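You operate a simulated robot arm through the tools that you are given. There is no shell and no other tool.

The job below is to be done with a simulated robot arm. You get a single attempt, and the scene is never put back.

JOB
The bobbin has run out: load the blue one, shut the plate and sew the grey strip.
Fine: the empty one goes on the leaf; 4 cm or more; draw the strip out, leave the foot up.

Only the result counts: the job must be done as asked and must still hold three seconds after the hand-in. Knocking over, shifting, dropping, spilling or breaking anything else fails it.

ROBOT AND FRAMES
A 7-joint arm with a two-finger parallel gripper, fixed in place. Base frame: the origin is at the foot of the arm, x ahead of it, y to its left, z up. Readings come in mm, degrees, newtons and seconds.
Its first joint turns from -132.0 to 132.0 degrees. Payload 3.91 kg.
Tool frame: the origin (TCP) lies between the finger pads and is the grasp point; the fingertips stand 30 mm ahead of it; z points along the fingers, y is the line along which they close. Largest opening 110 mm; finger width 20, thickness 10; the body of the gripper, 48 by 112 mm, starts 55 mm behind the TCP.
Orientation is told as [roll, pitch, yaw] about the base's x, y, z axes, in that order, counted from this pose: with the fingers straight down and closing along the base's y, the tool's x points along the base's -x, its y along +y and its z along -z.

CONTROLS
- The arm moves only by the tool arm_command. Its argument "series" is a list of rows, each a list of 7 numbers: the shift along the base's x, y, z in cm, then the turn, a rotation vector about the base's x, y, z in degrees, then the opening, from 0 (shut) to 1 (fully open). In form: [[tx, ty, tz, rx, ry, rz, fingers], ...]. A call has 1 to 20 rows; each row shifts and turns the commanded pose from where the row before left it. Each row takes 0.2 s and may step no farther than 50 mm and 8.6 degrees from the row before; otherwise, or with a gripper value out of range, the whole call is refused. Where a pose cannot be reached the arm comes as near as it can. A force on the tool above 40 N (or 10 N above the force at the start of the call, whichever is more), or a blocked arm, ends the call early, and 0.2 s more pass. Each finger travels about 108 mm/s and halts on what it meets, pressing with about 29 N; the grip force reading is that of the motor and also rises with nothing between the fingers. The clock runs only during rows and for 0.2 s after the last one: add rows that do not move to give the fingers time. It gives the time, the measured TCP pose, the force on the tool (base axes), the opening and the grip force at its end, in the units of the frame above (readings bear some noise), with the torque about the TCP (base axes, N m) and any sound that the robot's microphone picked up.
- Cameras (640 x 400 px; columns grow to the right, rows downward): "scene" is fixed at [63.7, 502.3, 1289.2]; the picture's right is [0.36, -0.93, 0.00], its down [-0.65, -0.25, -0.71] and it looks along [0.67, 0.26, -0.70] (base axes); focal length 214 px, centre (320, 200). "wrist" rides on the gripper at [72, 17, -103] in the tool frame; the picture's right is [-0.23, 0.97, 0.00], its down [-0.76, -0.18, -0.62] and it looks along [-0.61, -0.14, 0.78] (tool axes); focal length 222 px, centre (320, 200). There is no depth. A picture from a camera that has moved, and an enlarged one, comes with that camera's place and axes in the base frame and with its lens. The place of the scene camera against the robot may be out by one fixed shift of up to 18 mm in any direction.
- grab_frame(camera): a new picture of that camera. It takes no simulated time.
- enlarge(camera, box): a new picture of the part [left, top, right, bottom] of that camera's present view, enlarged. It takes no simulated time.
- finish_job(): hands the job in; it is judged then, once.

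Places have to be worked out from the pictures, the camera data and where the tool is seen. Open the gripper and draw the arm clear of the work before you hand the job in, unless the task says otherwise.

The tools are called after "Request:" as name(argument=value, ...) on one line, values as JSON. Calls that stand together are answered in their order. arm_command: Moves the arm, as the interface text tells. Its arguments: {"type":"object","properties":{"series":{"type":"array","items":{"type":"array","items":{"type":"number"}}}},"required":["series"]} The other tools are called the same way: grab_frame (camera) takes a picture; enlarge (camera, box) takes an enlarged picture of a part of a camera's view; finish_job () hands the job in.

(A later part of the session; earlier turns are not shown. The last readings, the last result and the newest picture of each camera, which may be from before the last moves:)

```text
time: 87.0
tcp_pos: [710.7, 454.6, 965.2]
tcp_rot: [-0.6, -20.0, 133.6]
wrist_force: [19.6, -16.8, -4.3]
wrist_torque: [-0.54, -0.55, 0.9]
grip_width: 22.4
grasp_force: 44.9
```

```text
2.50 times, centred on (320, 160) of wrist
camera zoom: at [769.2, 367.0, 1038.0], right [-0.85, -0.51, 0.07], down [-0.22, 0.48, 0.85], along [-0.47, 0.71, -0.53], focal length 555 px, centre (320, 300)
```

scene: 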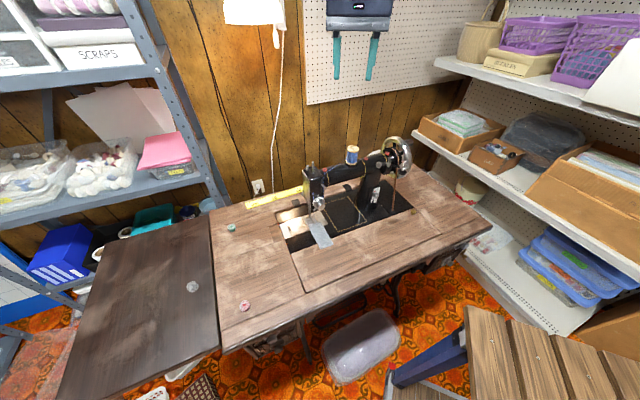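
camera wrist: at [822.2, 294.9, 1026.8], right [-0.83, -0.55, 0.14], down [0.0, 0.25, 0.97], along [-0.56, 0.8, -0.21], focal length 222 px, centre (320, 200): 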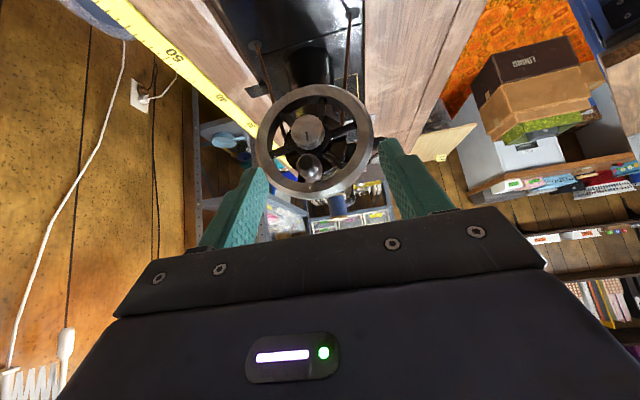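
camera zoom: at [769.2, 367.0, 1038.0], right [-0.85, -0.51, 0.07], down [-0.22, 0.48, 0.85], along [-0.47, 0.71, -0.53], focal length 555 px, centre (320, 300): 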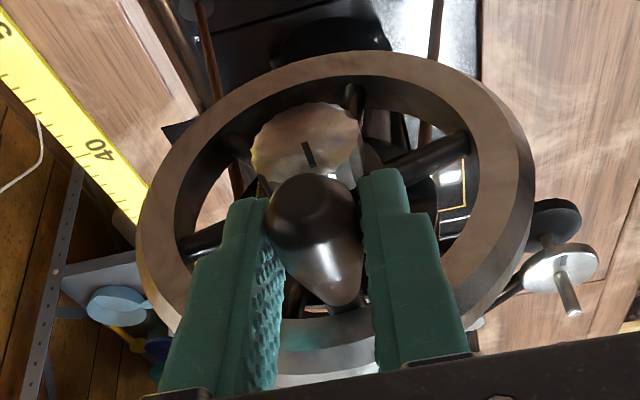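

One full turn is done: needle bar back up, and forces acceptable apart from a 26 N push outward along the handle. I ease that by 1.5 mm and run a further turn in 27° rows.

Request:
arm_command(series=[[0.1, -0.11, 0, 0, 0, 0, 0.1], [-1.44, -1.372, -0.735, 0, 0, 0, 0.1], [-1.041, -0.992, -1.558, 0, 0, 0, 0.1], [-0.415, -0.396, -2.041, 0, 0, 0, 0.1], [0.301, 0.287, -2.079, 0, 0, 0, 0.1], [0.951, 0.907, -1.664, 0, 0, 0, 0.1], [1.395, 1.329, -0.886, 0, 0, 0, 0.1], [1.534, 1.462, 0.085, 0, 0, 0, 0.1], [1.339, 1.276, 1.038, 0, 0, 0, 0.1], [0.852, 0.812, 1.764, 0, 0, 0, 0.1], [0.179, 0.171, 2.106, 0, 0, 0, 0.1], [-0.532, -0.508, 1.988, 0, 0, 0, 0.1], [-1.128, -1.075, 1.438, 0, 0, 0, 0.1], [-1.478, -1.408, 0.574, 0, 0, 0, 0.1], [0, 0, 0, 0, 0, 0, 0.1]])

Request:
enlarge(camera="scene", box=[290, 160, 420, 250])

Request:
enlarge(camera="wrist", box=[220, 80, 420, 240])

```text
time: 90.2
tcp_pos: [716.0, 460.7, 965.6]
tcp_rot: [-0.7, -20.0, 133.8]
wrist_force: [-6.1, 8.4, 23.2]
wrist_torque: [-0.13, -0.21, 1.01]
grip_width: 22.5
grasp_force: 44.8
```

```text
4.44 times, centred on (355, 205) of scene
camera zoom: at [63.7, 502.3, 1289.2], right [0.36, -0.93, 0.0], down [-0.65, -0.25, -0.71], along [0.67, 0.26, -0.7], focal length 953 px, centre (164, 178)
```

zoom: 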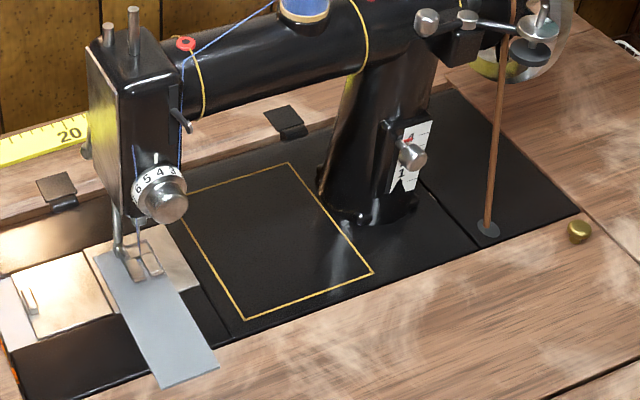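

```text
2.50 times, centred on (320, 160) of wrist
camera zoom: at [774.1, 371.9, 1038.0], right [-0.85, -0.52, 0.07], down [-0.22, 0.48, 0.85], along [-0.47, 0.71, -0.53], focal length 555 px, centre (320, 300)
```

zoom: 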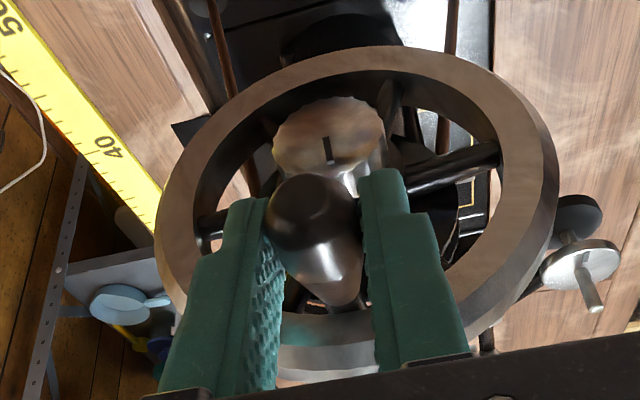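

The second turn ran without a stop, and the strip has moved back about 6–7 mm in two turns. I continue with 30° rows, 20 rows at a time.

Request:
arm_command(series=[[-1.659, -1.581, -0.421, 0, 0, 0, 0.1], [-1.248, -1.19, -1.597, 0, 0, 0, 0.1], [-0.503, -0.479, -2.245, 0, 0, 0, 0.1], [0.377, 0.359, -2.291, 0, 0, 0, 0.1], [1.156, 1.102, -1.724, 0, 0, 0, 0.1], [1.625, 1.549, -0.695, 0, 0, 0, 0.1], [1.659, 1.581, 0.521, 0, 0, 0, 0.1], [1.248, 1.19, 1.597, 0, 0, 0, 0.1], [0.503, 0.479, 2.245, 0, 0, 0, 0.1], [-0.377, -0.359, 2.291, 0, 0, 0, 0.1], [-1.156, -1.102, 1.724, 0, 0, 0, 0.1], [-1.625, -1.549, 0.695, 0, 0, 0, 0.1]])

```text
time: 91.5
tcp_pos: [706.9, 450.0, 873.5]
tcp_rot: [-0.3, -20.2, 133.8]
wrist_force: [-2.1, 0.2, -6.9]
wrist_torque: [0.06, 0.12, 1.13]
grip_width: 22.1
grasp_force: 44.6
stopped in row 6: the force on the tool passed its limit at 42 N (the readings are from after the stop); the commanded pose is now the measured one
```

It tripped near the bottom at the faster pace (θ≈167°). I resume with gentler 24° rows on the same circle.

Request:
arm_command(series=[[1.373, 1.308, -0.05, 0, 0, 0, 0.1], [1.268, 1.208, 0.726, 0, 0, 0, 0.1], [0.945, 0.9, 1.375, 0, 0, 0, 0.1], [0.458, 0.437, 1.787, 0, 0, 0, 0.1], [-0.108, -0.103, 1.89, 0, 0, 0, 0.1], [-0.655, -0.624, 1.666, 0, 0, 0, 0.1], [-1.089, -1.038, 1.154, 0, 0, 0, 0.1], [-1.335, -1.272, 0.443, 0, 0, 0, 0.1], [-1.35, -1.286, -0.345, 0, 0, 0, 0.1], [-1.131, -1.078, -1.074, 0, 0, 0, 0.1], [-0.717, -0.683, -1.617, 0, 0, 0, 0.1], [-0.179, -0.171, -1.88, 0, 0, 0, 0.1], [0.39, 0.371, -1.818, 0, 0, 0, 0.1], [0.892, 0.849, -1.442, 0, 0, 0, 0.1], [1.239, 1.181, -0.816, 0, 0, 0, 0.1], [1.373, 1.308, -0.05, 0, 0, 0, 0.1], [1.268, 1.208, 0.726, 0, 0, 0, 0.1], [0.945, 0.9, 1.375, 0, 0, 0, 0.1], [0.458, 0.437, 1.787, 0, 0, 0, 0.1], [-0.108, -0.103, 1.89, 0, 0, 0, 0.1]])

Request:
enlarge(camera="scene", box=[290, 160, 420, 250])

```text
time: 95.8
tcp_pos: [746.6, 489.0, 930.3]
tcp_rot: [-0.2, -20.4, 133.9]
wrist_force: [-24.6, -0.3, -6.8]
wrist_torque: [0.22, 0.54, 0.97]
grip_width: 22.1
grasp_force: 44.8
```

```text
4.44 times, centred on (355, 205) of scene
camera zoom: at [63.7, 502.3, 1289.2], right [0.36, -0.93, 0.0], down [-0.65, -0.25, -0.71], along [0.67, 0.26, -0.7], focal length 953 px, centre (164, 178)
```

zoom: 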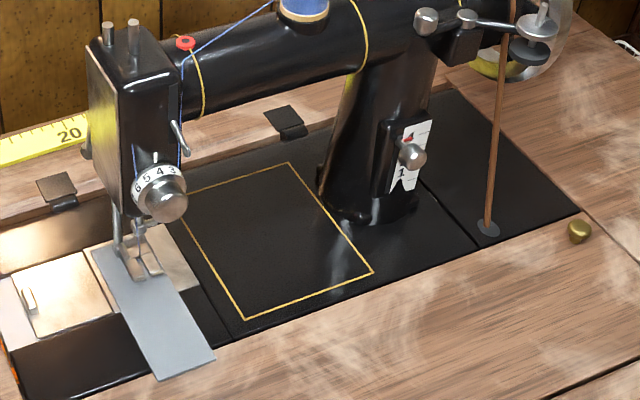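

Smooth: 20 rows without a trip, and the strip has fed about 12 mm in 3.8 turns (≈3.2 mm per turn). I keep turning; about a dozen more turns are needed.

Request:
arm_command(series=[[-0.655, -0.624, 1.666, 0, 0, 0, 0.1], [-1.089, -1.038, 1.154, 0, 0, 0, 0.1], [-1.335, -1.272, 0.443, 0, 0, 0, 0.1], [-1.35, -1.286, -0.345, 0, 0, 0, 0.1], [-1.131, -1.078, -1.074, 0, 0, 0, 0.1], [-0.717, -0.683, -1.617, 0, 0, 0, 0.1], [-0.179, -0.171, -1.88, 0, 0, 0, 0.1], [0.39, 0.371, -1.818, 0, 0, 0, 0.1], [0.892, 0.849, -1.442, 0, 0, 0, 0.1], [1.239, 1.181, -0.816, 0, 0, 0, 0.1], [1.373, 1.308, -0.05, 0, 0, 0, 0.1], [1.268, 1.208, 0.726, 0, 0, 0, 0.1], [0.945, 0.9, 1.375, 0, 0, 0, 0.1], [0.458, 0.437, 1.787, 0, 0, 0, 0.1], [-0.108, -0.103, 1.89, 0, 0, 0, 0.1], [-0.655, -0.624, 1.666, 0, 0, 0, 0.1], [-1.089, -1.038, 1.154, 0, 0, 0, 0.1], [-1.335, -1.272, 0.443, 0, 0, 0, 0.1], [-1.35, -1.286, -0.345, 0, 0, 0, 0.1], [-1.131, -1.078, -1.074, 0, 0, 0, 0.1]])

```text
time: 100.0
tcp_pos: [691.8, 433.4, 950.4]
tcp_rot: [-0.4, -20.3, 133.8]
wrist_force: [2.1, 10.4, -10.9]
wrist_torque: [-0.33, -0.45, 1.16]
grip_width: 22.2
grasp_force: 44.7
```

On track (θ≈46°, ~5.1 turns). Next 20 rows.

Request:
arm_command(series=[[-0.717, -0.683, -1.617, 0, 0, 0, 0.1], [-0.179, -0.171, -1.88, 0, 0, 0, 0.1], [0.39, 0.371, -1.818, 0, 0, 0, 0.1], [0.892, 0.849, -1.442, 0, 0, 0, 0.1], [1.239, 1.181, -0.816, 0, 0, 0, 0.1], [1.373, 1.308, -0.05, 0, 0, 0, 0.1], [1.268, 1.208, 0.726, 0, 0, 0, 0.1], [0.945, 0.9, 1.375, 0, 0, 0, 0.1], [0.458, 0.437, 1.787, 0, 0, 0, 0.1], [-0.108, -0.103, 1.89, 0, 0, 0, 0.1], [-0.655, -0.624, 1.666, 0, 0, 0, 0.1], [-1.089, -1.038, 1.154, 0, 0, 0, 0.1], [-1.335, -1.272, 0.443, 0, 0, 0, 0.1], [-1.35, -1.286, -0.345, 0, 0, 0, 0.1], [-1.131, -1.078, -1.074, 0, 0, 0, 0.1], [-0.717, -0.683, -1.617, 0, 0, 0, 0.1], [-0.179, -0.171, -1.88, 0, 0, 0, 0.1], [0.39, 0.371, -1.818, 0, 0, 0, 0.1], [0.892, 0.849, -1.442, 0, 0, 0, 0.1], [1.239, 1.181, -0.816, 0, 0, 0, 0.1]])

Request:
enlarge(camera="scene", box=[290, 160, 420, 250])

Request:
enlarge(camera="wrist", box=[220, 80, 420, 240])

```text
time: 102.9
tcp_pos: [709.8, 453.9, 967.2]
tcp_rot: [-0.6, -20.2, 133.9]
wrist_force: [-0.1, -3.1, 11.1]
wrist_torque: [0.33, 0.37, 1.05]
grip_width: 22.1
grasp_force: 44.9
stopped in row 14: the force on the tool passed its limit at 41 N (the readings are from after the stop); the commanded pose is now the measured one
```

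```text
4.44 times, centred on (355, 205) of scene
camera zoom: at [63.7, 502.3, 1289.2], right [0.36, -0.93, 0.0], down [-0.65, -0.25, -0.71], along [0.67, 0.26, -0.7], focal length 953 px, centre (164, 178)
```

zoom: 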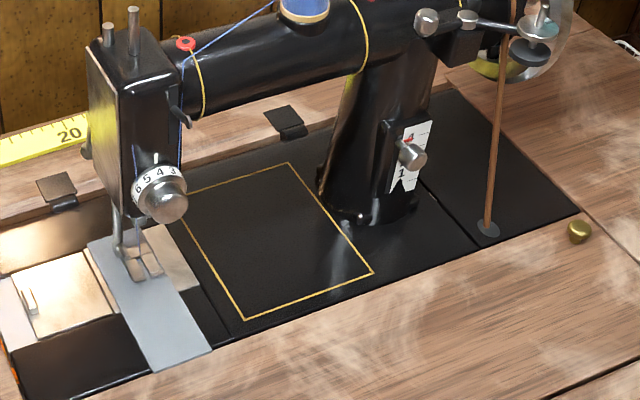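

```text
2.50 times, centred on (320, 160) of wrist
camera zoom: at [767.9, 365.3, 1039.0], right [-0.85, -0.52, 0.07], down [-0.22, 0.48, 0.85], along [-0.47, 0.71, -0.52], focal length 555 px, centre (320, 300)
```

zoom: 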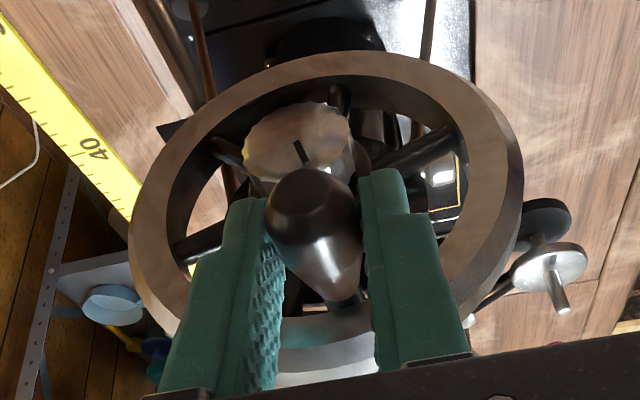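

It tripped near the top after ~6.0 turns (strip fed ≈23 mm). I continue with the circle re-centred slightly (R 46.2).

Request:
arm_command(series=[[-1.315, -1.253, -0.625, 0, 0, 0, 0.1], [-1.017, -0.969, -1.31, 0, 0, 0, 0.1], [-0.543, -0.518, -1.768, 0, 0, 0, 0.1], [0.024, 0.023, -1.921, 0, 0, 0, 0.1], [0.588, 0.56, -1.741, 0, 0, 0, 0.1], [1.05, 1.0, -1.26, 0, 0, 0, 0.1], [1.33, 1.268, -0.562, 0, 0, 0, 0.1], [1.381, 1.316, 0.234, 0, 0, 0, 0.1], [1.192, 1.136, 0.989, 0, 0, 0, 0.1], [0.798, 0.76, 1.574, 0, 0, 0, 0.1], [0.265, 0.253, 1.886, 0, 0, 0, 0.1], [-0.313, -0.298, 1.872, 0, 0, 0, 0.1], [-0.837, -0.798, 1.534, 0, 0, 0, 0.1], [-1.217, -1.159, 0.931, 0, 0, 0, 0.1], [-1.386, -1.32, 0.168, 0, 0, 0, 0.1], [-1.315, -1.253, -0.625, 0, 0, 0, 0.1], [-1.017, -0.969, -1.31, 0, 0, 0, 0.1], [-0.543, -0.518, -1.768, 0, 0, 0, 0.1], [0.024, 0.023, -1.921, 0, 0, 0, 0.1], [0.588, 0.56, -1.741, 0, 0, 0, 0.1]])

```text
time: 107.2
tcp_pos: [687.6, 431.5, 893.4]
tcp_rot: [-0.8, -20.0, 133.9]
wrist_force: [3.8, 2.7, 1.6]
wrist_torque: [0.36, 0.24, 0.93]
grip_width: 21.9
grasp_force: 45.2
stopped in row 20: the force on the tool passed its limit at 40 N (the readings are from after the stop); the commanded pose is now the measured one
```

At θ≈125°, ~7.3 turns. I continue with exact deltas from here.

Request:
arm_command(series=[[1.024, 0.976, -1.3, 0, 0, 0, 0.1], [1.318, 1.256, -0.613, 0, 0, 0, 0.1], [1.385, 1.32, 0.181, 0, 0, 0, 0.1], [1.212, 1.155, 0.943, 0, 0, 0, 0.1], [0.829, 0.79, 1.542, 0, 0, 0, 0.1], [0.303, 0.289, 1.875, 0, 0, 0, 0.1], [-0.275, -0.262, 1.883, 0, 0, 0, 0.1], [-0.806, -0.768, 1.566, 0, 0, 0, 0.1], [-1.197, -1.141, 0.978, 0, 0, 0, 0.1], [-1.382, -1.317, 0.221, 0, 0, 0, 0.1], [-1.327, -1.265, -0.574, 0, 0, 0, 0.1], [-1.043, -0.994, -1.27, 0, 0, 0, 0.1], [-0.579, -0.552, -1.747, 0, 0, 0, 0.1], [-0.015, -0.014, -1.921, 0, 0, 0, 0.1], [0.552, 0.526, -1.763, 0, 0, 0, 0.1], [1.024, 0.976, -1.3, 0, 0, 0, 0.1], [1.318, 1.256, -0.613, 0, 0, 0, 0.1], [1.385, 1.32, 0.181, 0, 0, 0, 0.1], [1.212, 1.155, 0.943, 0, 0, 0, 0.1], [0.829, 0.79, 1.542, 0, 0, 0, 0.1]])

Request:
enlarge(camera="scene", box=[290, 160, 420, 250])

```text
time: 111.4
tcp_pos: [744.5, 488.5, 905.2]
tcp_rot: [-0.8, -20.3, 133.9]
wrist_force: [-7.2, 19.4, -4.1]
wrist_torque: [-0.23, -0.47, 0.77]
grip_width: 22.1
grasp_force: 45.5
```

```text
4.44 times, centred on (355, 205) of scene
camera zoom: at [63.7, 502.3, 1289.2], right [0.36, -0.93, 0.0], down [-0.65, -0.25, -0.71], along [0.67, 0.26, -0.7], focal length 953 px, centre (164, 178)
```

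zoom: 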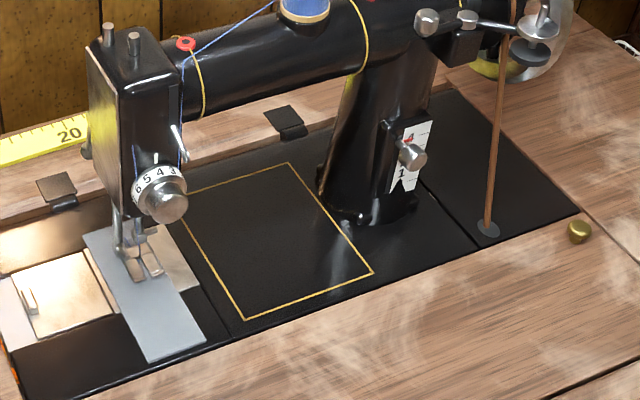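

Strip has fed ≈29 mm in 8.7 turns (3.3 mm per turn). Going on.

Request:
arm_command(series=[[0.303, 0.289, 1.875, 0, 0, 0, 0.1], [-0.275, -0.262, 1.883, 0, 0, 0, 0.1], [-0.806, -0.768, 1.566, 0, 0, 0, 0.1], [-1.197, -1.141, 0.978, 0, 0, 0, 0.1], [-1.382, -1.317, 0.221, 0, 0, 0, 0.1], [-1.327, -1.265, -0.574, 0, 0, 0, 0.1], [-1.043, -0.994, -1.27, 0, 0, 0, 0.1], [-0.579, -0.552, -1.747, 0, 0, 0, 0.1], [-0.015, -0.014, -1.921, 0, 0, 0, 0.1], [0.552, 0.526, -1.763, 0, 0, 0, 0.1], [1.024, 0.976, -1.3, 0, 0, 0, 0.1], [1.318, 1.256, -0.613, 0, 0, 0, 0.1], [1.385, 1.32, 0.181, 0, 0, 0, 0.1], [1.212, 1.155, 0.943, 0, 0, 0, 0.1], [0.829, 0.79, 1.542, 0, 0, 0, 0.1], [0.303, 0.289, 1.875, 0, 0, 0, 0.1], [-0.275, -0.262, 1.883, 0, 0, 0, 0.1], [-0.806, -0.768, 1.566, 0, 0, 0, 0.1], [-1.197, -1.141, 0.978, 0, 0, 0, 0.1], [-1.382, -1.317, 0.221, 0, 0, 0, 0.1]])

```text
time: 113.5
tcp_pos: [684.8, 429.9, 898.5]
tcp_rot: [-0.9, -20.0, 133.8]
wrist_force: [5.4, -0.6, 2.4]
wrist_torque: [0.24, 0.11, 0.87]
grip_width: 22.1
grasp_force: 45.1
stopped in row 10: the force on the tool passed its limit at 42 N (the readings are from after the stop); the commanded pose is now the measured one
```

Tripped at θ≈118° again, where the down-stroke meets the needle's work. I resume, adding pauses through that part of the circle.

Request:
arm_command(series=[[0.894, 0.852, -1.471, 0, 0, 0, 0.1], [1.25, 1.191, -0.842, 0, 0, 0, 0.1], [1.39, 1.325, -0.067, 0, 0, 0, 0.1], [1.29, 1.229, 0.72, 0, 0, 0, 0.1], [0.966, 0.921, 1.382, 0, 0, 0, 0.1], [0.476, 0.453, 1.805, 0, 0, 0, 0.1], [-0.097, -0.092, 1.916, 0, 0, 0, 0.1], [-0.653, -0.622, 1.696, 0, 0, 0, 0.1], [-1.096, -1.045, 1.183, 0, 0, 0, 0.1], [-1.35, -1.286, 0.465, 0, 0, 0, 0.1], [-1.37, -1.305, -0.333, 0, 0, 0, 0.1], [-1.153, -1.099, -1.074, 0, 0, 0, 0.1], [-0.737, -0.702, -1.629, 0, 0, 0, 0.1], [-0.194, -0.185, -1.902, 0, 0, 0, 0.1], [0, 0, 0, 0, 0, 0, 0.1], [0.383, 0.365, -1.847, 0, 0, 0, 0.1], [0, 0, 0, 0, 0, 0, 0.1], [0.894, 0.852, -1.471, 0, 0, 0, 0.1], [1.25, 1.191, -0.842, 0, 0, 0, 0.1], [1.39, 1.325, -0.067, 0, 0, 0, 0.1]])

Request:
enlarge(camera="wrist", box=[220, 80, 420, 240])

```text
time: 115.8
tcp_pos: [715.0, 459.7, 966.9]
tcp_rot: [-0.8, -20.1, 133.9]
wrist_force: [-1.0, 1.1, -10.5]
wrist_torque: [-0.27, -0.34, 1.13]
grip_width: 22.3
grasp_force: 45.0
stopped in row 11: the force on the tool passed its limit at 43 N (the readings are from after the stop); the commanded pose is now the measured one
```

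```text
2.50 times, centred on (320, 160) of wrist
camera zoom: at [773.8, 371.4, 1039.9], right [-0.85, -0.52, 0.07], down [-0.23, 0.48, 0.85], along [-0.47, 0.71, -0.53], focal length 555 px, centre (320, 300)
```

zoom: 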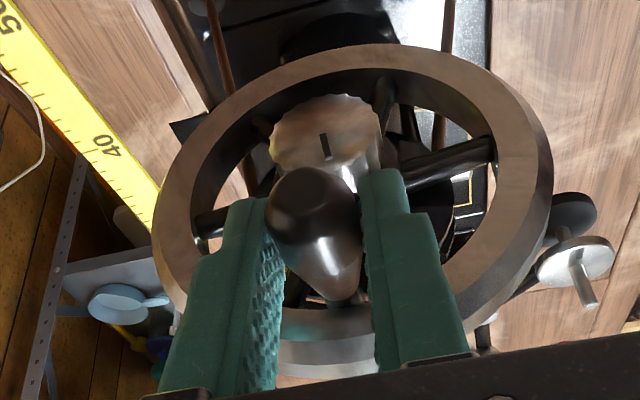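

~10 turns done (≈33 mm). I continue with a slightly taller path and a pause on the down-stroke.

Request:
arm_command(series=[[-1.355, -1.29, -0.316, 0, 0, 0, 0.1], [-1.146, -1.092, -1.064, 0, 0, 0, 0.1], [-0.74, -0.705, -1.629, 0, 0, 0, 0.1], [-0.205, -0.196, -1.911, 0, 0, 0, 0.1], [0.365, 0.347, -1.864, 0, 0, 0, 0.1], [0.871, 0.83, -1.494, 0, 0, 0, 0.1], [1.228, 1.17, -0.866, 0, 0, 0, 0.1], [1.372, 1.307, -0.088, 0, 0, 0, 0.1], [1.278, 1.218, 0.705, 0, 0, 0, 0.1], [0.964, 0.918, 1.376, 0, 0, 0, 0.1], [0.483, 0.46, 1.809, 0, 0, 0, 0.1], [-0.081, -0.078, 1.93, 0, 0, 0, 0.1], [-0.632, -0.602, 1.716, 0, 0, 0, 0.1], [-1.073, -1.022, 1.206, 0, 0, 0, 0.1], [-1.329, -1.266, 0.487, 0, 0, 0, 0.1], [-1.355, -1.29, -0.316, 0, 0, 0, 0.1], [-1.146, -1.092, -1.064, 0, 0, 0, 0.1], [-0.74, -0.705, -1.629, 0, 0, 0, 0.1], [-0.205, -0.196, -1.911, 0, 0, 0, 0.1]])

```text
time: 119.8
tcp_pos: [681.6, 425.0, 919.3]
tcp_rot: [-0.9, -20.1, 133.8]
wrist_force: [11.8, -2.2, 1.4]
wrist_torque: [0.3, 0.11, 1.1]
grip_width: 22.5
grasp_force: 45.2
```

No trip this time (~11.25 turns). Next 20 rows.

Request:
arm_command(series=[[0.365, 0.347, -1.864, 0, 0, 0, 0.1], [0.871, 0.83, -1.494, 0, 0, 0, 0.1], [1.228, 1.17, -0.866, 0, 0, 0, 0.1], [1.372, 1.307, -0.088, 0, 0, 0, 0.1], [1.278, 1.218, 0.705, 0, 0, 0, 0.1], [0.964, 0.918, 1.376, 0, 0, 0, 0.1], [0.483, 0.46, 1.809, 0, 0, 0, 0.1], [-0.081, -0.078, 1.93, 0, 0, 0, 0.1], [-0.632, -0.602, 1.716, 0, 0, 0, 0.1], [-1.073, -1.022, 1.206, 0, 0, 0, 0.1], [-1.329, -1.266, 0.487, 0, 0, 0, 0.1], [-1.355, -1.29, -0.316, 0, 0, 0, 0.1], [-1.146, -1.092, -1.064, 0, 0, 0, 0.1], [-0.74, -0.705, -1.629, 0, 0, 0, 0.1], [-0.205, -0.196, -1.911, 0, 0, 0, 0.1], [0.365, 0.347, -1.864, 0, 0, 0, 0.1], [0.871, 0.83, -1.494, 0, 0, 0, 0.1], [1.228, 1.17, -0.866, 0, 0, 0, 0.1], [1.372, 1.307, -0.088, 0, 0, 0, 0.1], [1.278, 1.218, 0.705, 0, 0, 0, 0.1]])

Request:
enlarge(camera="scene", box=[290, 160, 420, 250])

```text
time: 124.0
tcp_pos: [733.6, 476.8, 883.5]
tcp_rot: [-0.8, -20.1, 133.7]
wrist_force: [17.6, -4.9, -11.2]
wrist_torque: [-0.1, -0.2, 0.61]
grip_width: 22.2
grasp_force: 44.5
```

```text
4.44 times, centred on (355, 205) of scene
camera zoom: at [63.7, 502.3, 1289.2], right [0.36, -0.93, 0.0], down [-0.65, -0.25, -0.71], along [0.67, 0.26, -0.7], focal length 953 px, centre (164, 178)
```

zoom: 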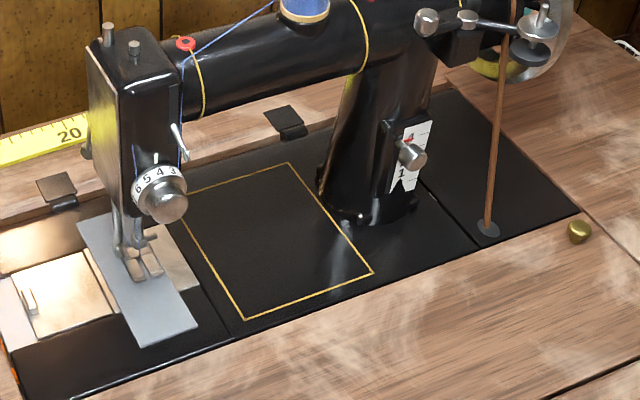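

Fed ≈41 mm after 12.6 turns. For margin I make about 2.4 more turns, ending with the needle at the top.

Request:
arm_command(series=[[0.964, 0.918, 1.376, 0, 0, 0, 0.1], [0.483, 0.46, 1.809, 0, 0, 0, 0.1], [-0.081, -0.078, 1.93, 0, 0, 0, 0.1], [-0.632, -0.602, 1.716, 0, 0, 0, 0.1], [-1.073, -1.022, 1.206, 0, 0, 0, 0.1], [-1.329, -1.266, 0.487, 0, 0, 0, 0.1], [-1.355, -1.29, -0.316, 0, 0, 0, 0.1], [-1.146, -1.092, -1.064, 0, 0, 0, 0.1], [-0.74, -0.705, -1.629, 0, 0, 0, 0.1], [-0.205, -0.196, -1.911, 0, 0, 0, 0.1], [0.365, 0.347, -1.864, 0, 0, 0, 0.1], [0.871, 0.83, -1.494, 0, 0, 0, 0.1], [1.228, 1.17, -0.866, 0, 0, 0, 0.1], [1.372, 1.307, -0.088, 0, 0, 0, 0.1], [1.278, 1.218, 0.705, 0, 0, 0, 0.1], [0.964, 0.918, 1.376, 0, 0, 0, 0.1], [0.483, 0.46, 1.809, 0, 0, 0, 0.1], [-0.081, -0.078, 1.93, 0, 0, 0, 0.1], [-0.632, -0.602, 1.716, 0, 0, 0, 0.1], [-1.073, -1.022, 1.206, 0, 0, 0, 0.1]])

```text
time: 128.2
tcp_pos: [728.9, 472.8, 962.6]
tcp_rot: [-0.5, -19.9, 133.8]
wrist_force: [0.7, -14.6, -22.3]
wrist_torque: [-0.48, -0.25, 0.95]
grip_width: 21.9
grasp_force: 45.0
```

~13.9 turns. One more turn and a bit to finish near the top (θ≈357°).

Request:
arm_command(series=[[-1.329, -1.266, 0.487, 0, 0, 0, 0.1], [-1.355, -1.29, -0.316, 0, 0, 0, 0.1], [-1.146, -1.092, -1.064, 0, 0, 0, 0.1], [-0.74, -0.705, -1.629, 0, 0, 0, 0.1], [-0.205, -0.196, -1.911, 0, 0, 0, 0.1], [0.365, 0.347, -1.864, 0, 0, 0, 0.1], [0.871, 0.83, -1.494, 0, 0, 0, 0.1], [1.228, 1.17, -0.866, 0, 0, 0, 0.1], [1.372, 1.307, -0.088, 0, 0, 0, 0.1], [1.278, 1.218, 0.705, 0, 0, 0, 0.1], [0.964, 0.918, 1.376, 0, 0, 0, 0.1], [0.483, 0.46, 1.809, 0, 0, 0, 0.1], [-0.081, -0.078, 1.93, 0, 0, 0, 0.1], [-0.632, -0.602, 1.716, 0, 0, 0, 0.1], [-1.073, -1.022, 1.206, 0, 0, 0, 0.1], [-1.329, -1.266, 0.487, 0, 0, 0, 0.1], [0, 0, 0, 0, 0, 0, 0.1]])

Request:
enlarge(camera="scene", box=[290, 160, 420, 250])

Request:
enlarge(camera="scene", box=[300, 160, 340, 240])

```text
time: 131.8
tcp_pos: [715.7, 460.0, 966.8]
tcp_rot: [-0.6, -20.0, 133.8]
wrist_force: [5.4, -5.2, -2.4]
wrist_torque: [-0.14, -0.1, 1.1]
grip_width: 22.3
grasp_force: 44.9
```

```text
4.44 times, centred on (355, 205) of scene
camera zoom: at [63.7, 502.3, 1289.2], right [0.36, -0.93, 0.0], down [-0.65, -0.25, -0.71], along [0.67, 0.26, -0.7], focal length 953 px, centre (164, 178)
```

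zoom: 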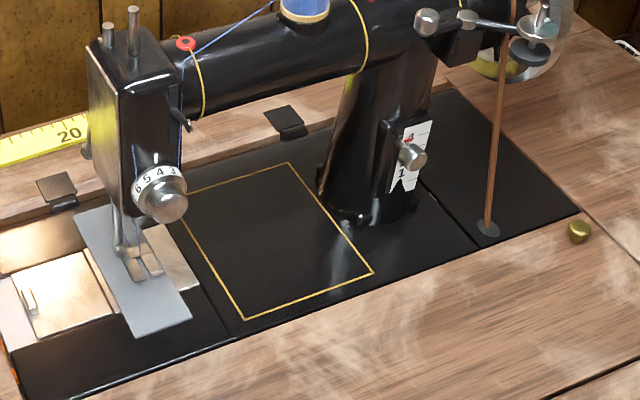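

```text
5.00 times, centred on (320, 200) of scene
camera zoom: at [63.7, 502.3, 1289.2], right [0.36, -0.93, 0.0], down [-0.65, -0.25, -0.71], along [0.67, 0.26, -0.7], focal length 1072 px, centre (320, 200)
```

zoom: 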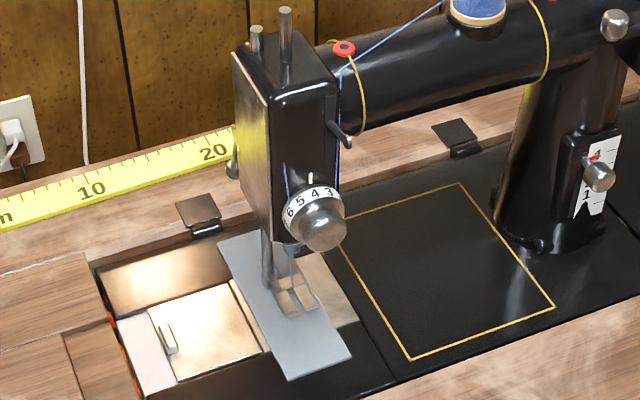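

About 15 turns are done, with the strip fed ≈50 mm and the needle bar at the top. I open, rise clear of the handle and straighten the tool.

Request:
arm_command(series=[[0, 0, 0, 0, 0, 0, 0.25], [0, 0, 0, 0, 0, 0, 0.45], [0, 0, 2, 0, 0, 0, 0.45], [0, 0, 4, 0, 0, 0, 0.45], [0, 0, 4.5, 0, 0, 0, 0.45], [0.3, -0.3, 4.5, -4.83, -4.6, 0, 0.45], [0, 0, 4, -4.83, -4.6, 0, 0.45], [0, 0, 3, -4.82, -4.6, 0, 0.45], [0, 0, 0, 0, 0, 0, 0.45]])

Request:
enlarge(camera="wrist", box=[230, 80, 410, 220])

Request:
enlarge(camera="scene", box=[290, 130, 430, 230])

```text
time: 133.8
tcp_pos: [717.7, 457.7, 1188.2]
tcp_rot: [-0.7, 0.0, 133.7]
wrist_force: [0.0, 0.0, -0.1]
wrist_torque: [0.04, 0.02, 0.03]
grip_width: 49.2
grasp_force: 0.0
```

```text
2.86 times, centred on (320, 150) of wrist
camera zoom: at [754.6, 391.8, 1292.4], right [-0.86, -0.51, -0.01], down [-0.4, 0.67, 0.62], along [-0.31, 0.54, -0.78], focal length 635 px, centre (320, 343)
```

zoom: 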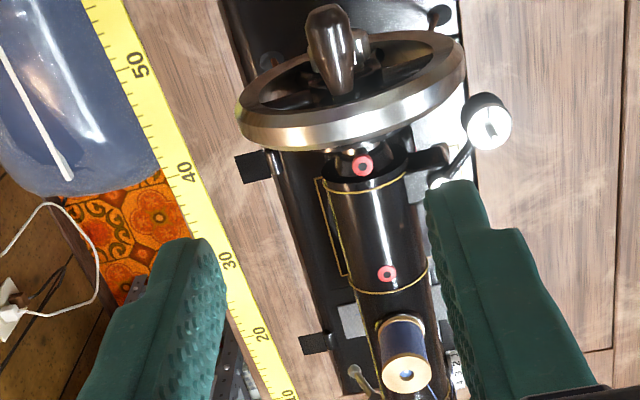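

```text
4.00 times, centred on (360, 180) of scene
camera zoom: at [63.7, 502.3, 1289.2], right [0.36, -0.93, 0.0], down [-0.65, -0.25, -0.71], along [0.67, 0.26, -0.7], focal length 858 px, centre (160, 280)
```

zoom: 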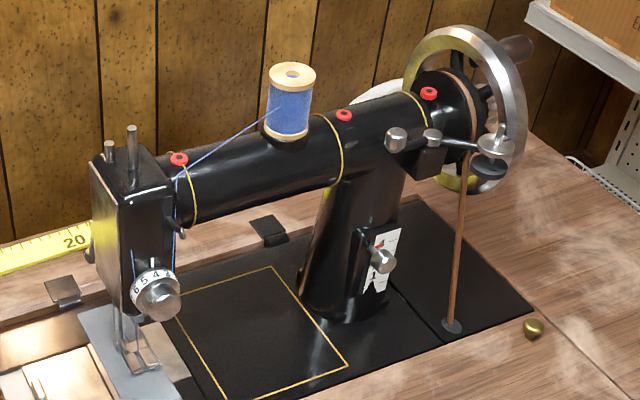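

The wheel stays put with the handle at the top and the needle up. I travel back over the machine to its left side, turning the yaw back by 180°.

Request:
arm_command(series=[[-1.42, 1.34, 0, 0, 0, -8.55, 0.45], [-1.42, 1.34, 0, 0, 0, -8.55, 0.45], [-1.42, 1.34, 0, 0, 0, -8.55, 0.45], [-1.42, 1.34, 0, 0, 0, -8.55, 0.45], [-1.42, 1.34, 0, 0, 0, -8.55, 0.45], [-1.42, 1.34, 0, 0, 0, -8.55, 0.45], [-1.42, 1.34, 0, 0, 0, -8.55, 0.45], [-1.42, 1.34, 0, 0, 0, -8.55, 0.45], [-1.42, 1.34, 0, 0, 0, -8.55, 0.45], [-1.42, 1.34, 0, 0, 0, -8.55, 0.45], [-1.42, 1.34, 0, 0, 0, -8.55, 0.45], [-1.42, 1.34, 0, 0, 0, -8.55, 0.45], [-1.6, 2.3, 0, 0, 0, -8.55, 0.45], [-1.6, 2.3, 0, 0, 0, -8.55, 0.45], [-1.6, 2.3, 0, 0, 0, -8.55, 0.45], [-1.6, 2.3, 0, 0, 0, -8.55, 0.45], [-1.6, 2.3, 0, 0, 0, -8.55, 0.45], [-1.6, 2.3, 0, 0, 0, -8.55, 0.45], [-1.0, 2.3, -1, 0, 0, -8.55, 0.45], [0, 1, -3, 0, 0, -8.55, 0.45]])

```text
time: 138.0
tcp_pos: [441.4, 786.8, 1148.5]
tcp_rot: [-0.5, 0.0, -37.4]
wrist_force: [-0.5, 0.0, -0.4]
wrist_torque: [0.02, 0.03, -0.01]
grip_width: 49.7
grasp_force: 0.0
```

Now I go down to the earlier side-view pose (tilt 35°) to re-measure the lifter lever and check the foot.

Request:
arm_command(series=[[0, 0.4, -3, 0, 0, -8.5, 0.45], [-0.3, 0.4, -4.5, 0, 0, 0, 0.45], [-0.3, 0.4, -4.5, -5.07, -4.83, 0, 0.45], [-0.3, 0.4, -4, -5.07, -4.83, 0, 0.45], [-0.3, 0.3, -3.5, -5.07, -4.83, 0, 0.45], [-0.1, 0.2, -2.5, -5.07, -4.83, 0, 0.45], [0, 0, -2.2, -5.07, -4.83, 0, 0.45], [0, 0, 0, 0, 0, 0, 0.45]])

Request:
enlarge(camera="wrist", box=[240, 60, 400, 220])

Request:
enlarge(camera="wrist", box=[260, 85, 340, 145])

Request:
enlarge(camera="scene", box=[290, 150, 340, 220])

```text
time: 139.8
tcp_pos: [428.3, 810.0, 904.7]
tcp_rot: [-1.1, -35.1, -45.6]
wrist_force: [-0.5, -0.9, 0.7]
wrist_torque: [0.0, 0.0, 0.0]
grip_width: 49.5
grasp_force: 0.2
```

```text
2.50 times, centred on (320, 140) of wrist
camera zoom: at [358.3, 906.5, 948.4], right [0.83, 0.54, 0.12], down [0.07, -0.3, 0.95], along [0.55, -0.78, -0.29], focal length 555 px, centre (320, 350)
```

zoom: 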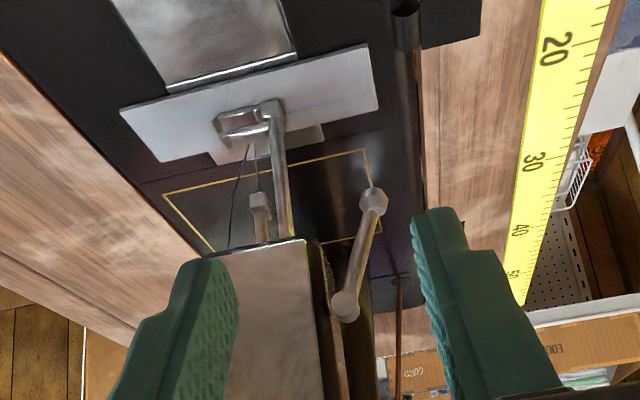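

```text
6.67 times, centred on (300, 115) of wrist
camera zoom: at [358.3, 906.5, 948.4], right [0.83, 0.54, 0.12], down [0.07, -0.3, 0.95], along [0.55, -0.78, -0.29], focal length 1481 px, centre (453, 767)
```

zoom: 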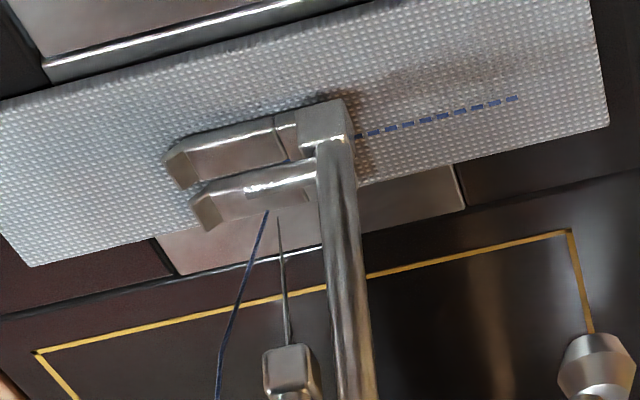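

```text
5.71 times, centred on (315, 185) of scene
camera zoom: at [63.7, 502.3, 1289.2], right [0.36, -0.93, 0.0], down [-0.65, -0.25, -0.71], along [0.67, 0.26, -0.7], focal length 1226 px, centre (349, 286)
```

zoom: 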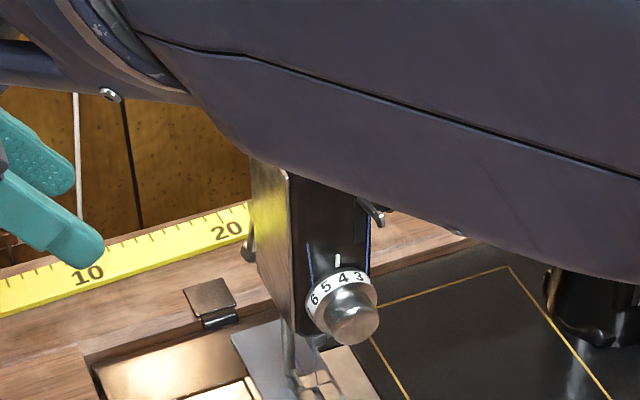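

Blue stitches show on the strip behind the foot — the seam took — and the foot is down. The lifter knob is at about B 883.5, L 179, z 811 with its pivot at (864, 859). I move to a pre-grasp 7 cm back along the tool axis with the fingers at 28 mm.

Request:
arm_command(series=[[1.7, -1.1, -0.6, 0, 0, -0.7, 0.3], [1.7, -1.1, -0.6, 0, 0, 0, 0.26], [1.7, -1.1, -0.7, 0, 0, 0, 0.26], [0, 0, 0, 0, 0, 0, 0.26]])

Request:
enlarge(camera="wrist", box=[240, 60, 400, 220])

Request:
enlarge(camera="scene", box=[280, 140, 350, 220])

```text
time: 140.8
tcp_pos: [481.4, 776.5, 886.7]
tcp_rot: [-1.2, -35.0, -46.3]
wrist_force: [-0.2, -0.2, 0.6]
wrist_torque: [0.02, -0.02, -0.01]
grip_width: 28.7
grasp_force: 0.0
```

```text
2.50 times, centred on (320, 140) of wrist
camera zoom: at [413.1, 874.1, 930.3], right [0.84, 0.53, 0.11], down [0.06, -0.31, 0.95], along [0.54, -0.79, -0.29], focal length 555 px, centre (320, 350)
```

zoom: 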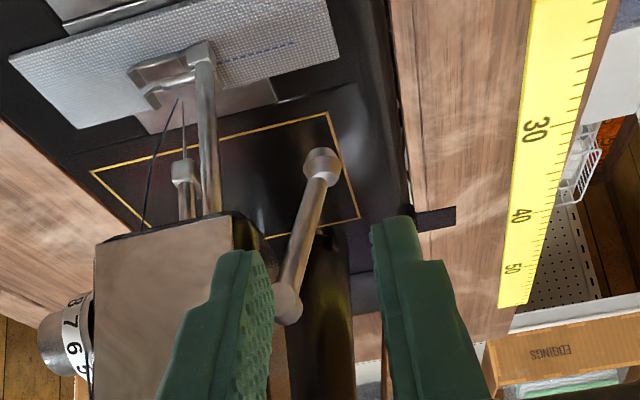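

```text
5.00 times, centred on (315, 180) of scene
camera zoom: at [63.7, 502.3, 1289.2], right [0.36, -0.93, 0.0], down [-0.65, -0.25, -0.71], along [0.67, 0.26, -0.7], focal length 1072 px, centre (345, 300)
```

zoom: 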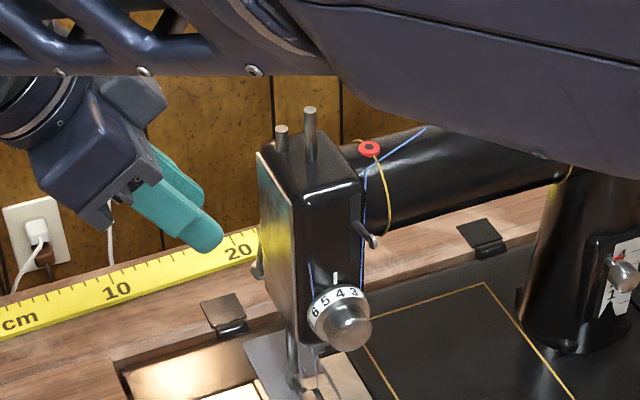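

The knob triangulates to (B 883.5, L 180, z 812), centred between the fingers. I advance along the tool axis most of the way.

Request:
arm_command(series=[[0.63, -0.69, -1.42, 0, 0, 0, 0.26], [0.63, -0.69, -1.42, 0, 0, 0, 0.26], [0.63, -0.69, -1.42, 0, 0, 0, 0.26], [0, 0, 0, 0, 0, 0, 0.26]])

Request:
enlarge(camera="wrist", box=[240, 80, 400, 240])

Request:
enlarge(camera="scene", box=[280, 140, 350, 220])

```text
time: 141.8
tcp_pos: [498.2, 755.8, 845.1]
tcp_rot: [-1.0, -35.0, -46.3]
wrist_force: [0.2, 2.0, 1.0]
wrist_torque: [-0.04, 0.0, 0.01]
grip_width: 28.1
grasp_force: 0.0
```

```text
2.50 times, centred on (320, 160) of wrist
camera zoom: at [430.4, 853.2, 887.2], right [0.84, 0.53, 0.11], down [0.06, -0.31, 0.95], along [0.54, -0.79, -0.29], focal length 555 px, centre (320, 300)
```

zoom: 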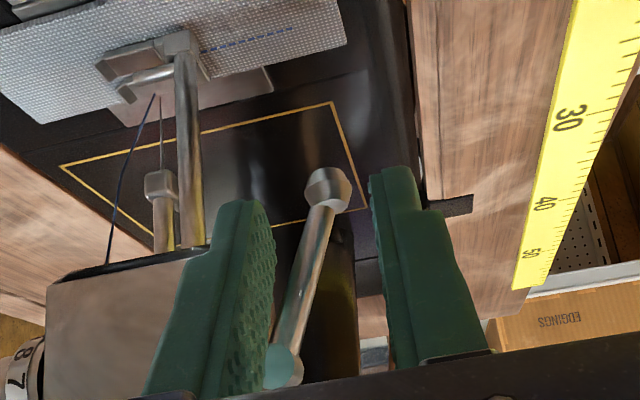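

```text
5.00 times, centred on (315, 180) of scene
camera zoom: at [63.7, 502.3, 1289.2], right [0.36, -0.93, 0.0], down [-0.65, -0.25, -0.71], along [0.67, 0.26, -0.7], focal length 1072 px, centre (345, 300)
```

zoom: 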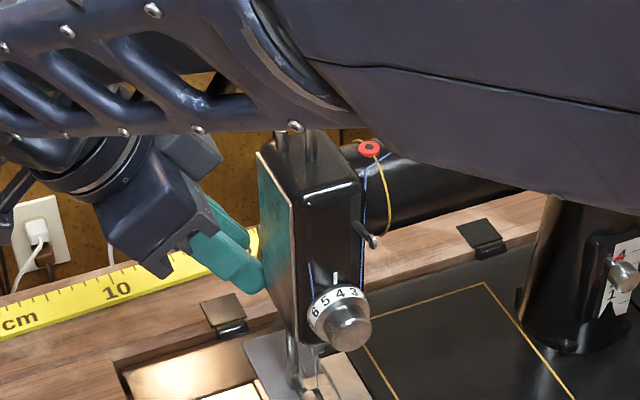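

The tips are about to pass either side of the knob. I advance the last 19 mm and then close.

Request:
arm_command(series=[[0.41, -0.34, -0.77, 0, 0, 0, 0.26], [0.41, -0.34, -0.77, 0, 0, 0, 0.26], [0, 0, 0, 0, 0, 0, 0.26]])

Request:
enlarge(camera="wrist", box=[240, 80, 400, 240])

```text
time: 142.6
tcp_pos: [505.1, 750.9, 828.0]
tcp_rot: [-1.1, -35.0, -46.4]
wrist_force: [-9.6, 9.5, 6.1]
wrist_torque: [-0.2, 0.01, -0.41]
grip_width: 29.0
grasp_force: 0.6
```

```text
2.50 times, centred on (320, 160) of wrist
camera zoom: at [436.8, 848.9, 871.8], right [0.84, 0.53, 0.11], down [0.06, -0.31, 0.95], along [0.54, -0.79, -0.29], focal length 555 px, centre (320, 300)
```

zoom: 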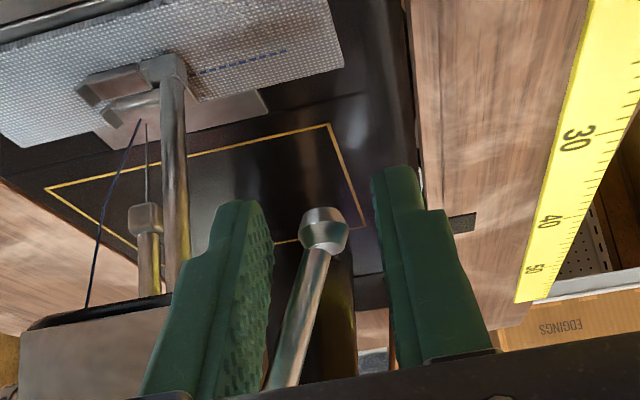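

There is a light 15 N contact, probably the front finger at the head's rear corner. I back off 5 mm along the axis and close on the knob.

Request:
arm_command(series=[[-0.2, 0.21, 0.41, 0, 0, 0, 0.26], [0, 0, 0, 0, 0, 0, 0.2], [0, 0, 0, 0, 0, 0, 0.08], [0, 0, 0, 0, 0, 0, 0.05], [0, 0, 0, 0, 0, 0, 0.05]])

Request:
enlarge(camera="wrist", box=[240, 80, 400, 240])

```text
time: 143.8
tcp_pos: [503.6, 751.5, 830.5]
tcp_rot: [-1.4, -35.1, -46.2]
wrist_force: [-8.6, -14.1, -17.8]
wrist_torque: [0.58, -0.46, -0.3]
grip_width: 16.3
grasp_force: 44.9
```

```text
2.50 times, centred on (320, 160) of wrist
camera zoom: at [436.1, 849.7, 873.9], right [0.84, 0.53, 0.11], down [0.06, -0.3, 0.95], along [0.54, -0.79, -0.29], focal length 555 px, centre (320, 300)
```

zoom: 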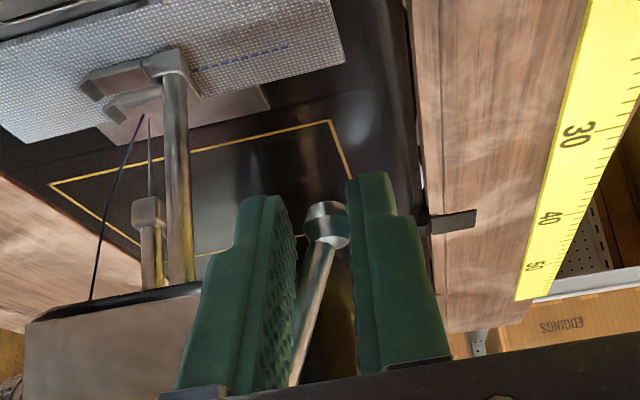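

The knob is gripped (16 mm). I swing it back and up around its pivot, first 30°.

Request:
arm_command(series=[[0.55, 0.524, 0.42, 0, 0, 0, 0.05], [0.485, 0.462, 0.54, 0, 0, 0, 0.05], [0.405, 0.386, 0.65, 0, 0, 0, 0.05], [0, 0, 0, 0, 0, 0, 0.05]])

Request:
enlarge(camera="wrist", box=[240, 80, 400, 240])

```text
time: 144.3
tcp_pos: [505.8, 761.2, 833.1]
tcp_rot: [-1.4, -34.7, -46.0]
wrist_force: [-2.6, 5.4, -16.3]
wrist_torque: [0.31, -0.28, -0.15]
grip_width: 15.4
grasp_force: 44.9
stopped in row 2: the force on the tool passed its limit at 43 N (the readings are from after the stop); the commanded pose is now the measured one
```

```text
2.50 times, centred on (320, 160) of wrist
camera zoom: at [438.3, 858.5, 878.2], right [0.84, 0.53, 0.11], down [0.07, -0.31, 0.95], along [0.54, -0.79, -0.29], focal length 555 px, centre (320, 300)
```

zoom: 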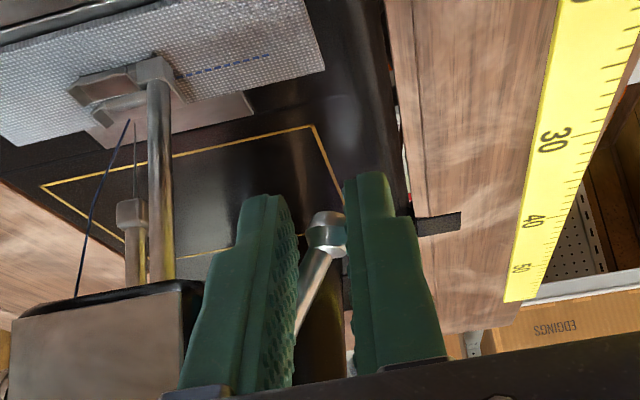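

The lever moved ~10° before the force limit; it is spring-loaded. I continue in smaller steps.

Request:
arm_command(series=[[0.24, 0.23, 0.3, 0, 0, 0, 0.05], [0.22, 0.21, 0.33, 0, 0, 0, 0.05], [0.2, 0.19, 0.36, 0, 0, 0, 0.05], [0.18, 0.17, 0.38, 0, 0, 0, 0.05], [0, 0, 0, 0, 0, 0, 0.05]])

Request:
enlarge(camera="wrist", box=[240, 80, 400, 240])

```text
time: 145.3
tcp_pos: [512.6, 770.1, 845.8]
tcp_rot: [-1.4, -34.5, -45.9]
wrist_force: [0.4, 10.9, -8.7]
wrist_torque: [0.31, 0.03, 0.11]
grip_width: 18.7
grasp_force: 13.5
stopped in row 4: the force on the tool passed its limit at 42 N (the readings are from after the stop); the commanded pose is now the measured one
```

```text
2.50 times, centred on (320, 160) of wrist
camera zoom: at [443.9, 867.2, 890.4], right [0.84, 0.53, 0.11], down [0.07, -0.31, 0.95], along [0.54, -0.79, -0.3], focal length 555 px, centre (320, 300)
```

zoom: 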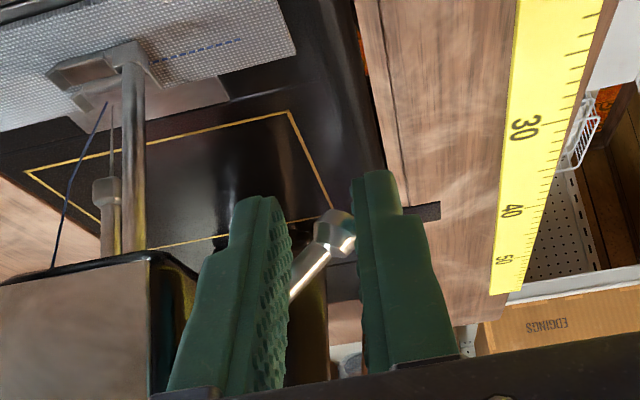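

The lever stands about 45° now, but its rod is wedging between the fingers. I let go gently and see whether it stays.

Request:
arm_command(series=[[0, 0, 0, 0, 0, 0, 0.2], [0, 0, 0, 0, 0, 0, 0.3], [-0.6, 0.63, 1.25, 0, 0, 0, 0.3], [-0.8, 0.85, 1.7, 0, 0, 0, 0.3], [-0.8, 0.85, 1.7, 0, 0, 0, 0.3], [0, 0, 0, 0, 0, 0, 0.3]])

Request:
enlarge(camera="wrist", box=[240, 60, 400, 220])

Request:
enlarge(camera="wrist", box=[230, 60, 310, 120])

```text
time: 146.7
tcp_pos: [490.9, 792.9, 895.8]
tcp_rot: [-1.2, -34.6, -45.9]
wrist_force: [0.0, 0.6, 0.1]
wrist_torque: [0.01, -0.02, 0.01]
grip_width: 33.1
grasp_force: 0.0
```

```text
2.50 times, centred on (320, 140) of wrist
camera zoom: at [422.6, 889.6, 940.0], right [0.84, 0.53, 0.11], down [0.07, -0.31, 0.95], along [0.54, -0.79, -0.3], focal length 555 px, centre (320, 350)
```

zoom: 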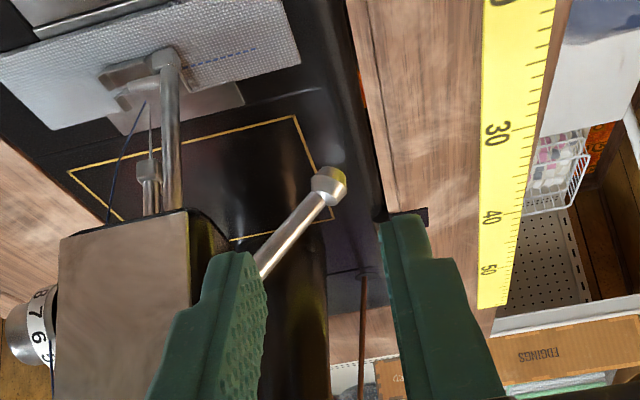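

```text
6.67 times, centred on (270, 90) of wrist
camera zoom: at [422.6, 889.6, 940.0], right [0.84, 0.53, 0.11], down [0.07, -0.31, 0.95], along [0.54, -0.79, -0.3], focal length 1481 px, centre (653, 933)
```

zoom: 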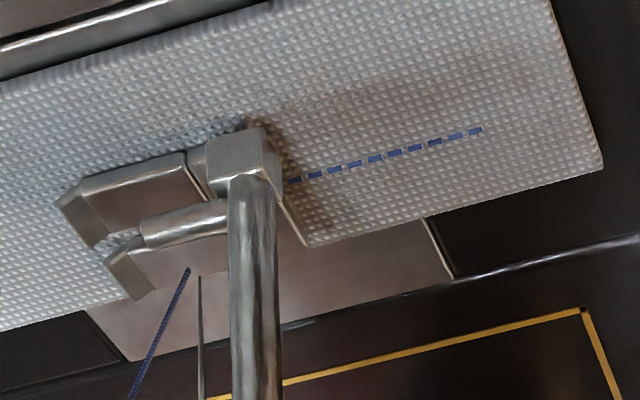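

The lever holds by itself at about 52° and the foot has lifted a little. To raise it fully I'll push from below with closed fingers, coming in flatter from the left-front (yaw −23°, tilt 50°).

Request:
arm_command(series=[[-0.9, 0, 0, 0, 0, 7.63, 0.15], [-0.9, 0, 0, 0, 0, 7.63, 0], [-0.9, 0, 0, 0, 0, 7.64, 0], [0, -0.6, -1.5, -3.0, -7.1, 0, 0], [0, -0.7, -1.5, -3.0, -7.1, 0, 0], [0, 0, -1.8, 0, 0, 0, 0], [0, 0, 0, 0, 0, 0, 0]])

Request:
grab_frame(camera="wrist")

Request:
enlarge(camera="scene", box=[270, 150, 350, 230])

```text
time: 148.3
tcp_pos: [465.9, 778.7, 844.3]
tcp_rot: [-1.3, -50.0, -23.1]
wrist_force: [0.1, 0.4, -0.2]
wrist_torque: [0.03, 0.0, -0.01]
grip_width: 0.1
grasp_force: 29.0
```

```text
taken
camera wrist: at [356.6, 845.7, 856.4], right [0.53, 0.83, 0.16], down [-0.06, -0.15, 0.99], along [0.85, -0.53, -0.04], focal length 222 px, centre (320, 200)
```

wrist: 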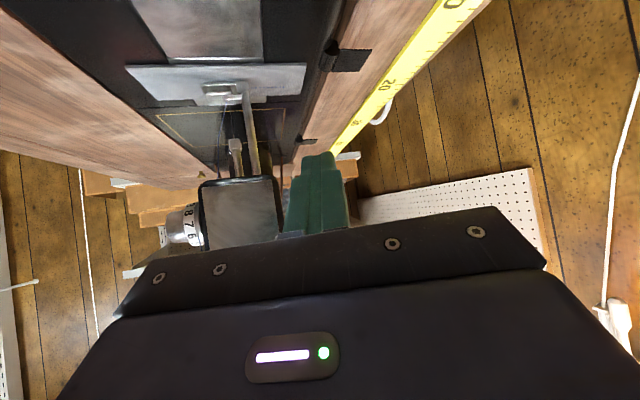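

```text
5.00 times, centred on (310, 190) of scene
camera zoom: at [63.7, 502.3, 1289.2], right [0.36, -0.93, 0.0], down [-0.65, -0.25, -0.71], along [0.67, 0.26, -0.7], focal length 1072 px, centre (370, 250)
```

zoom: 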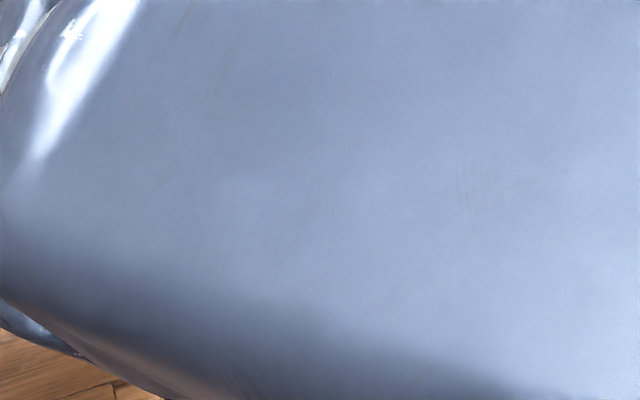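

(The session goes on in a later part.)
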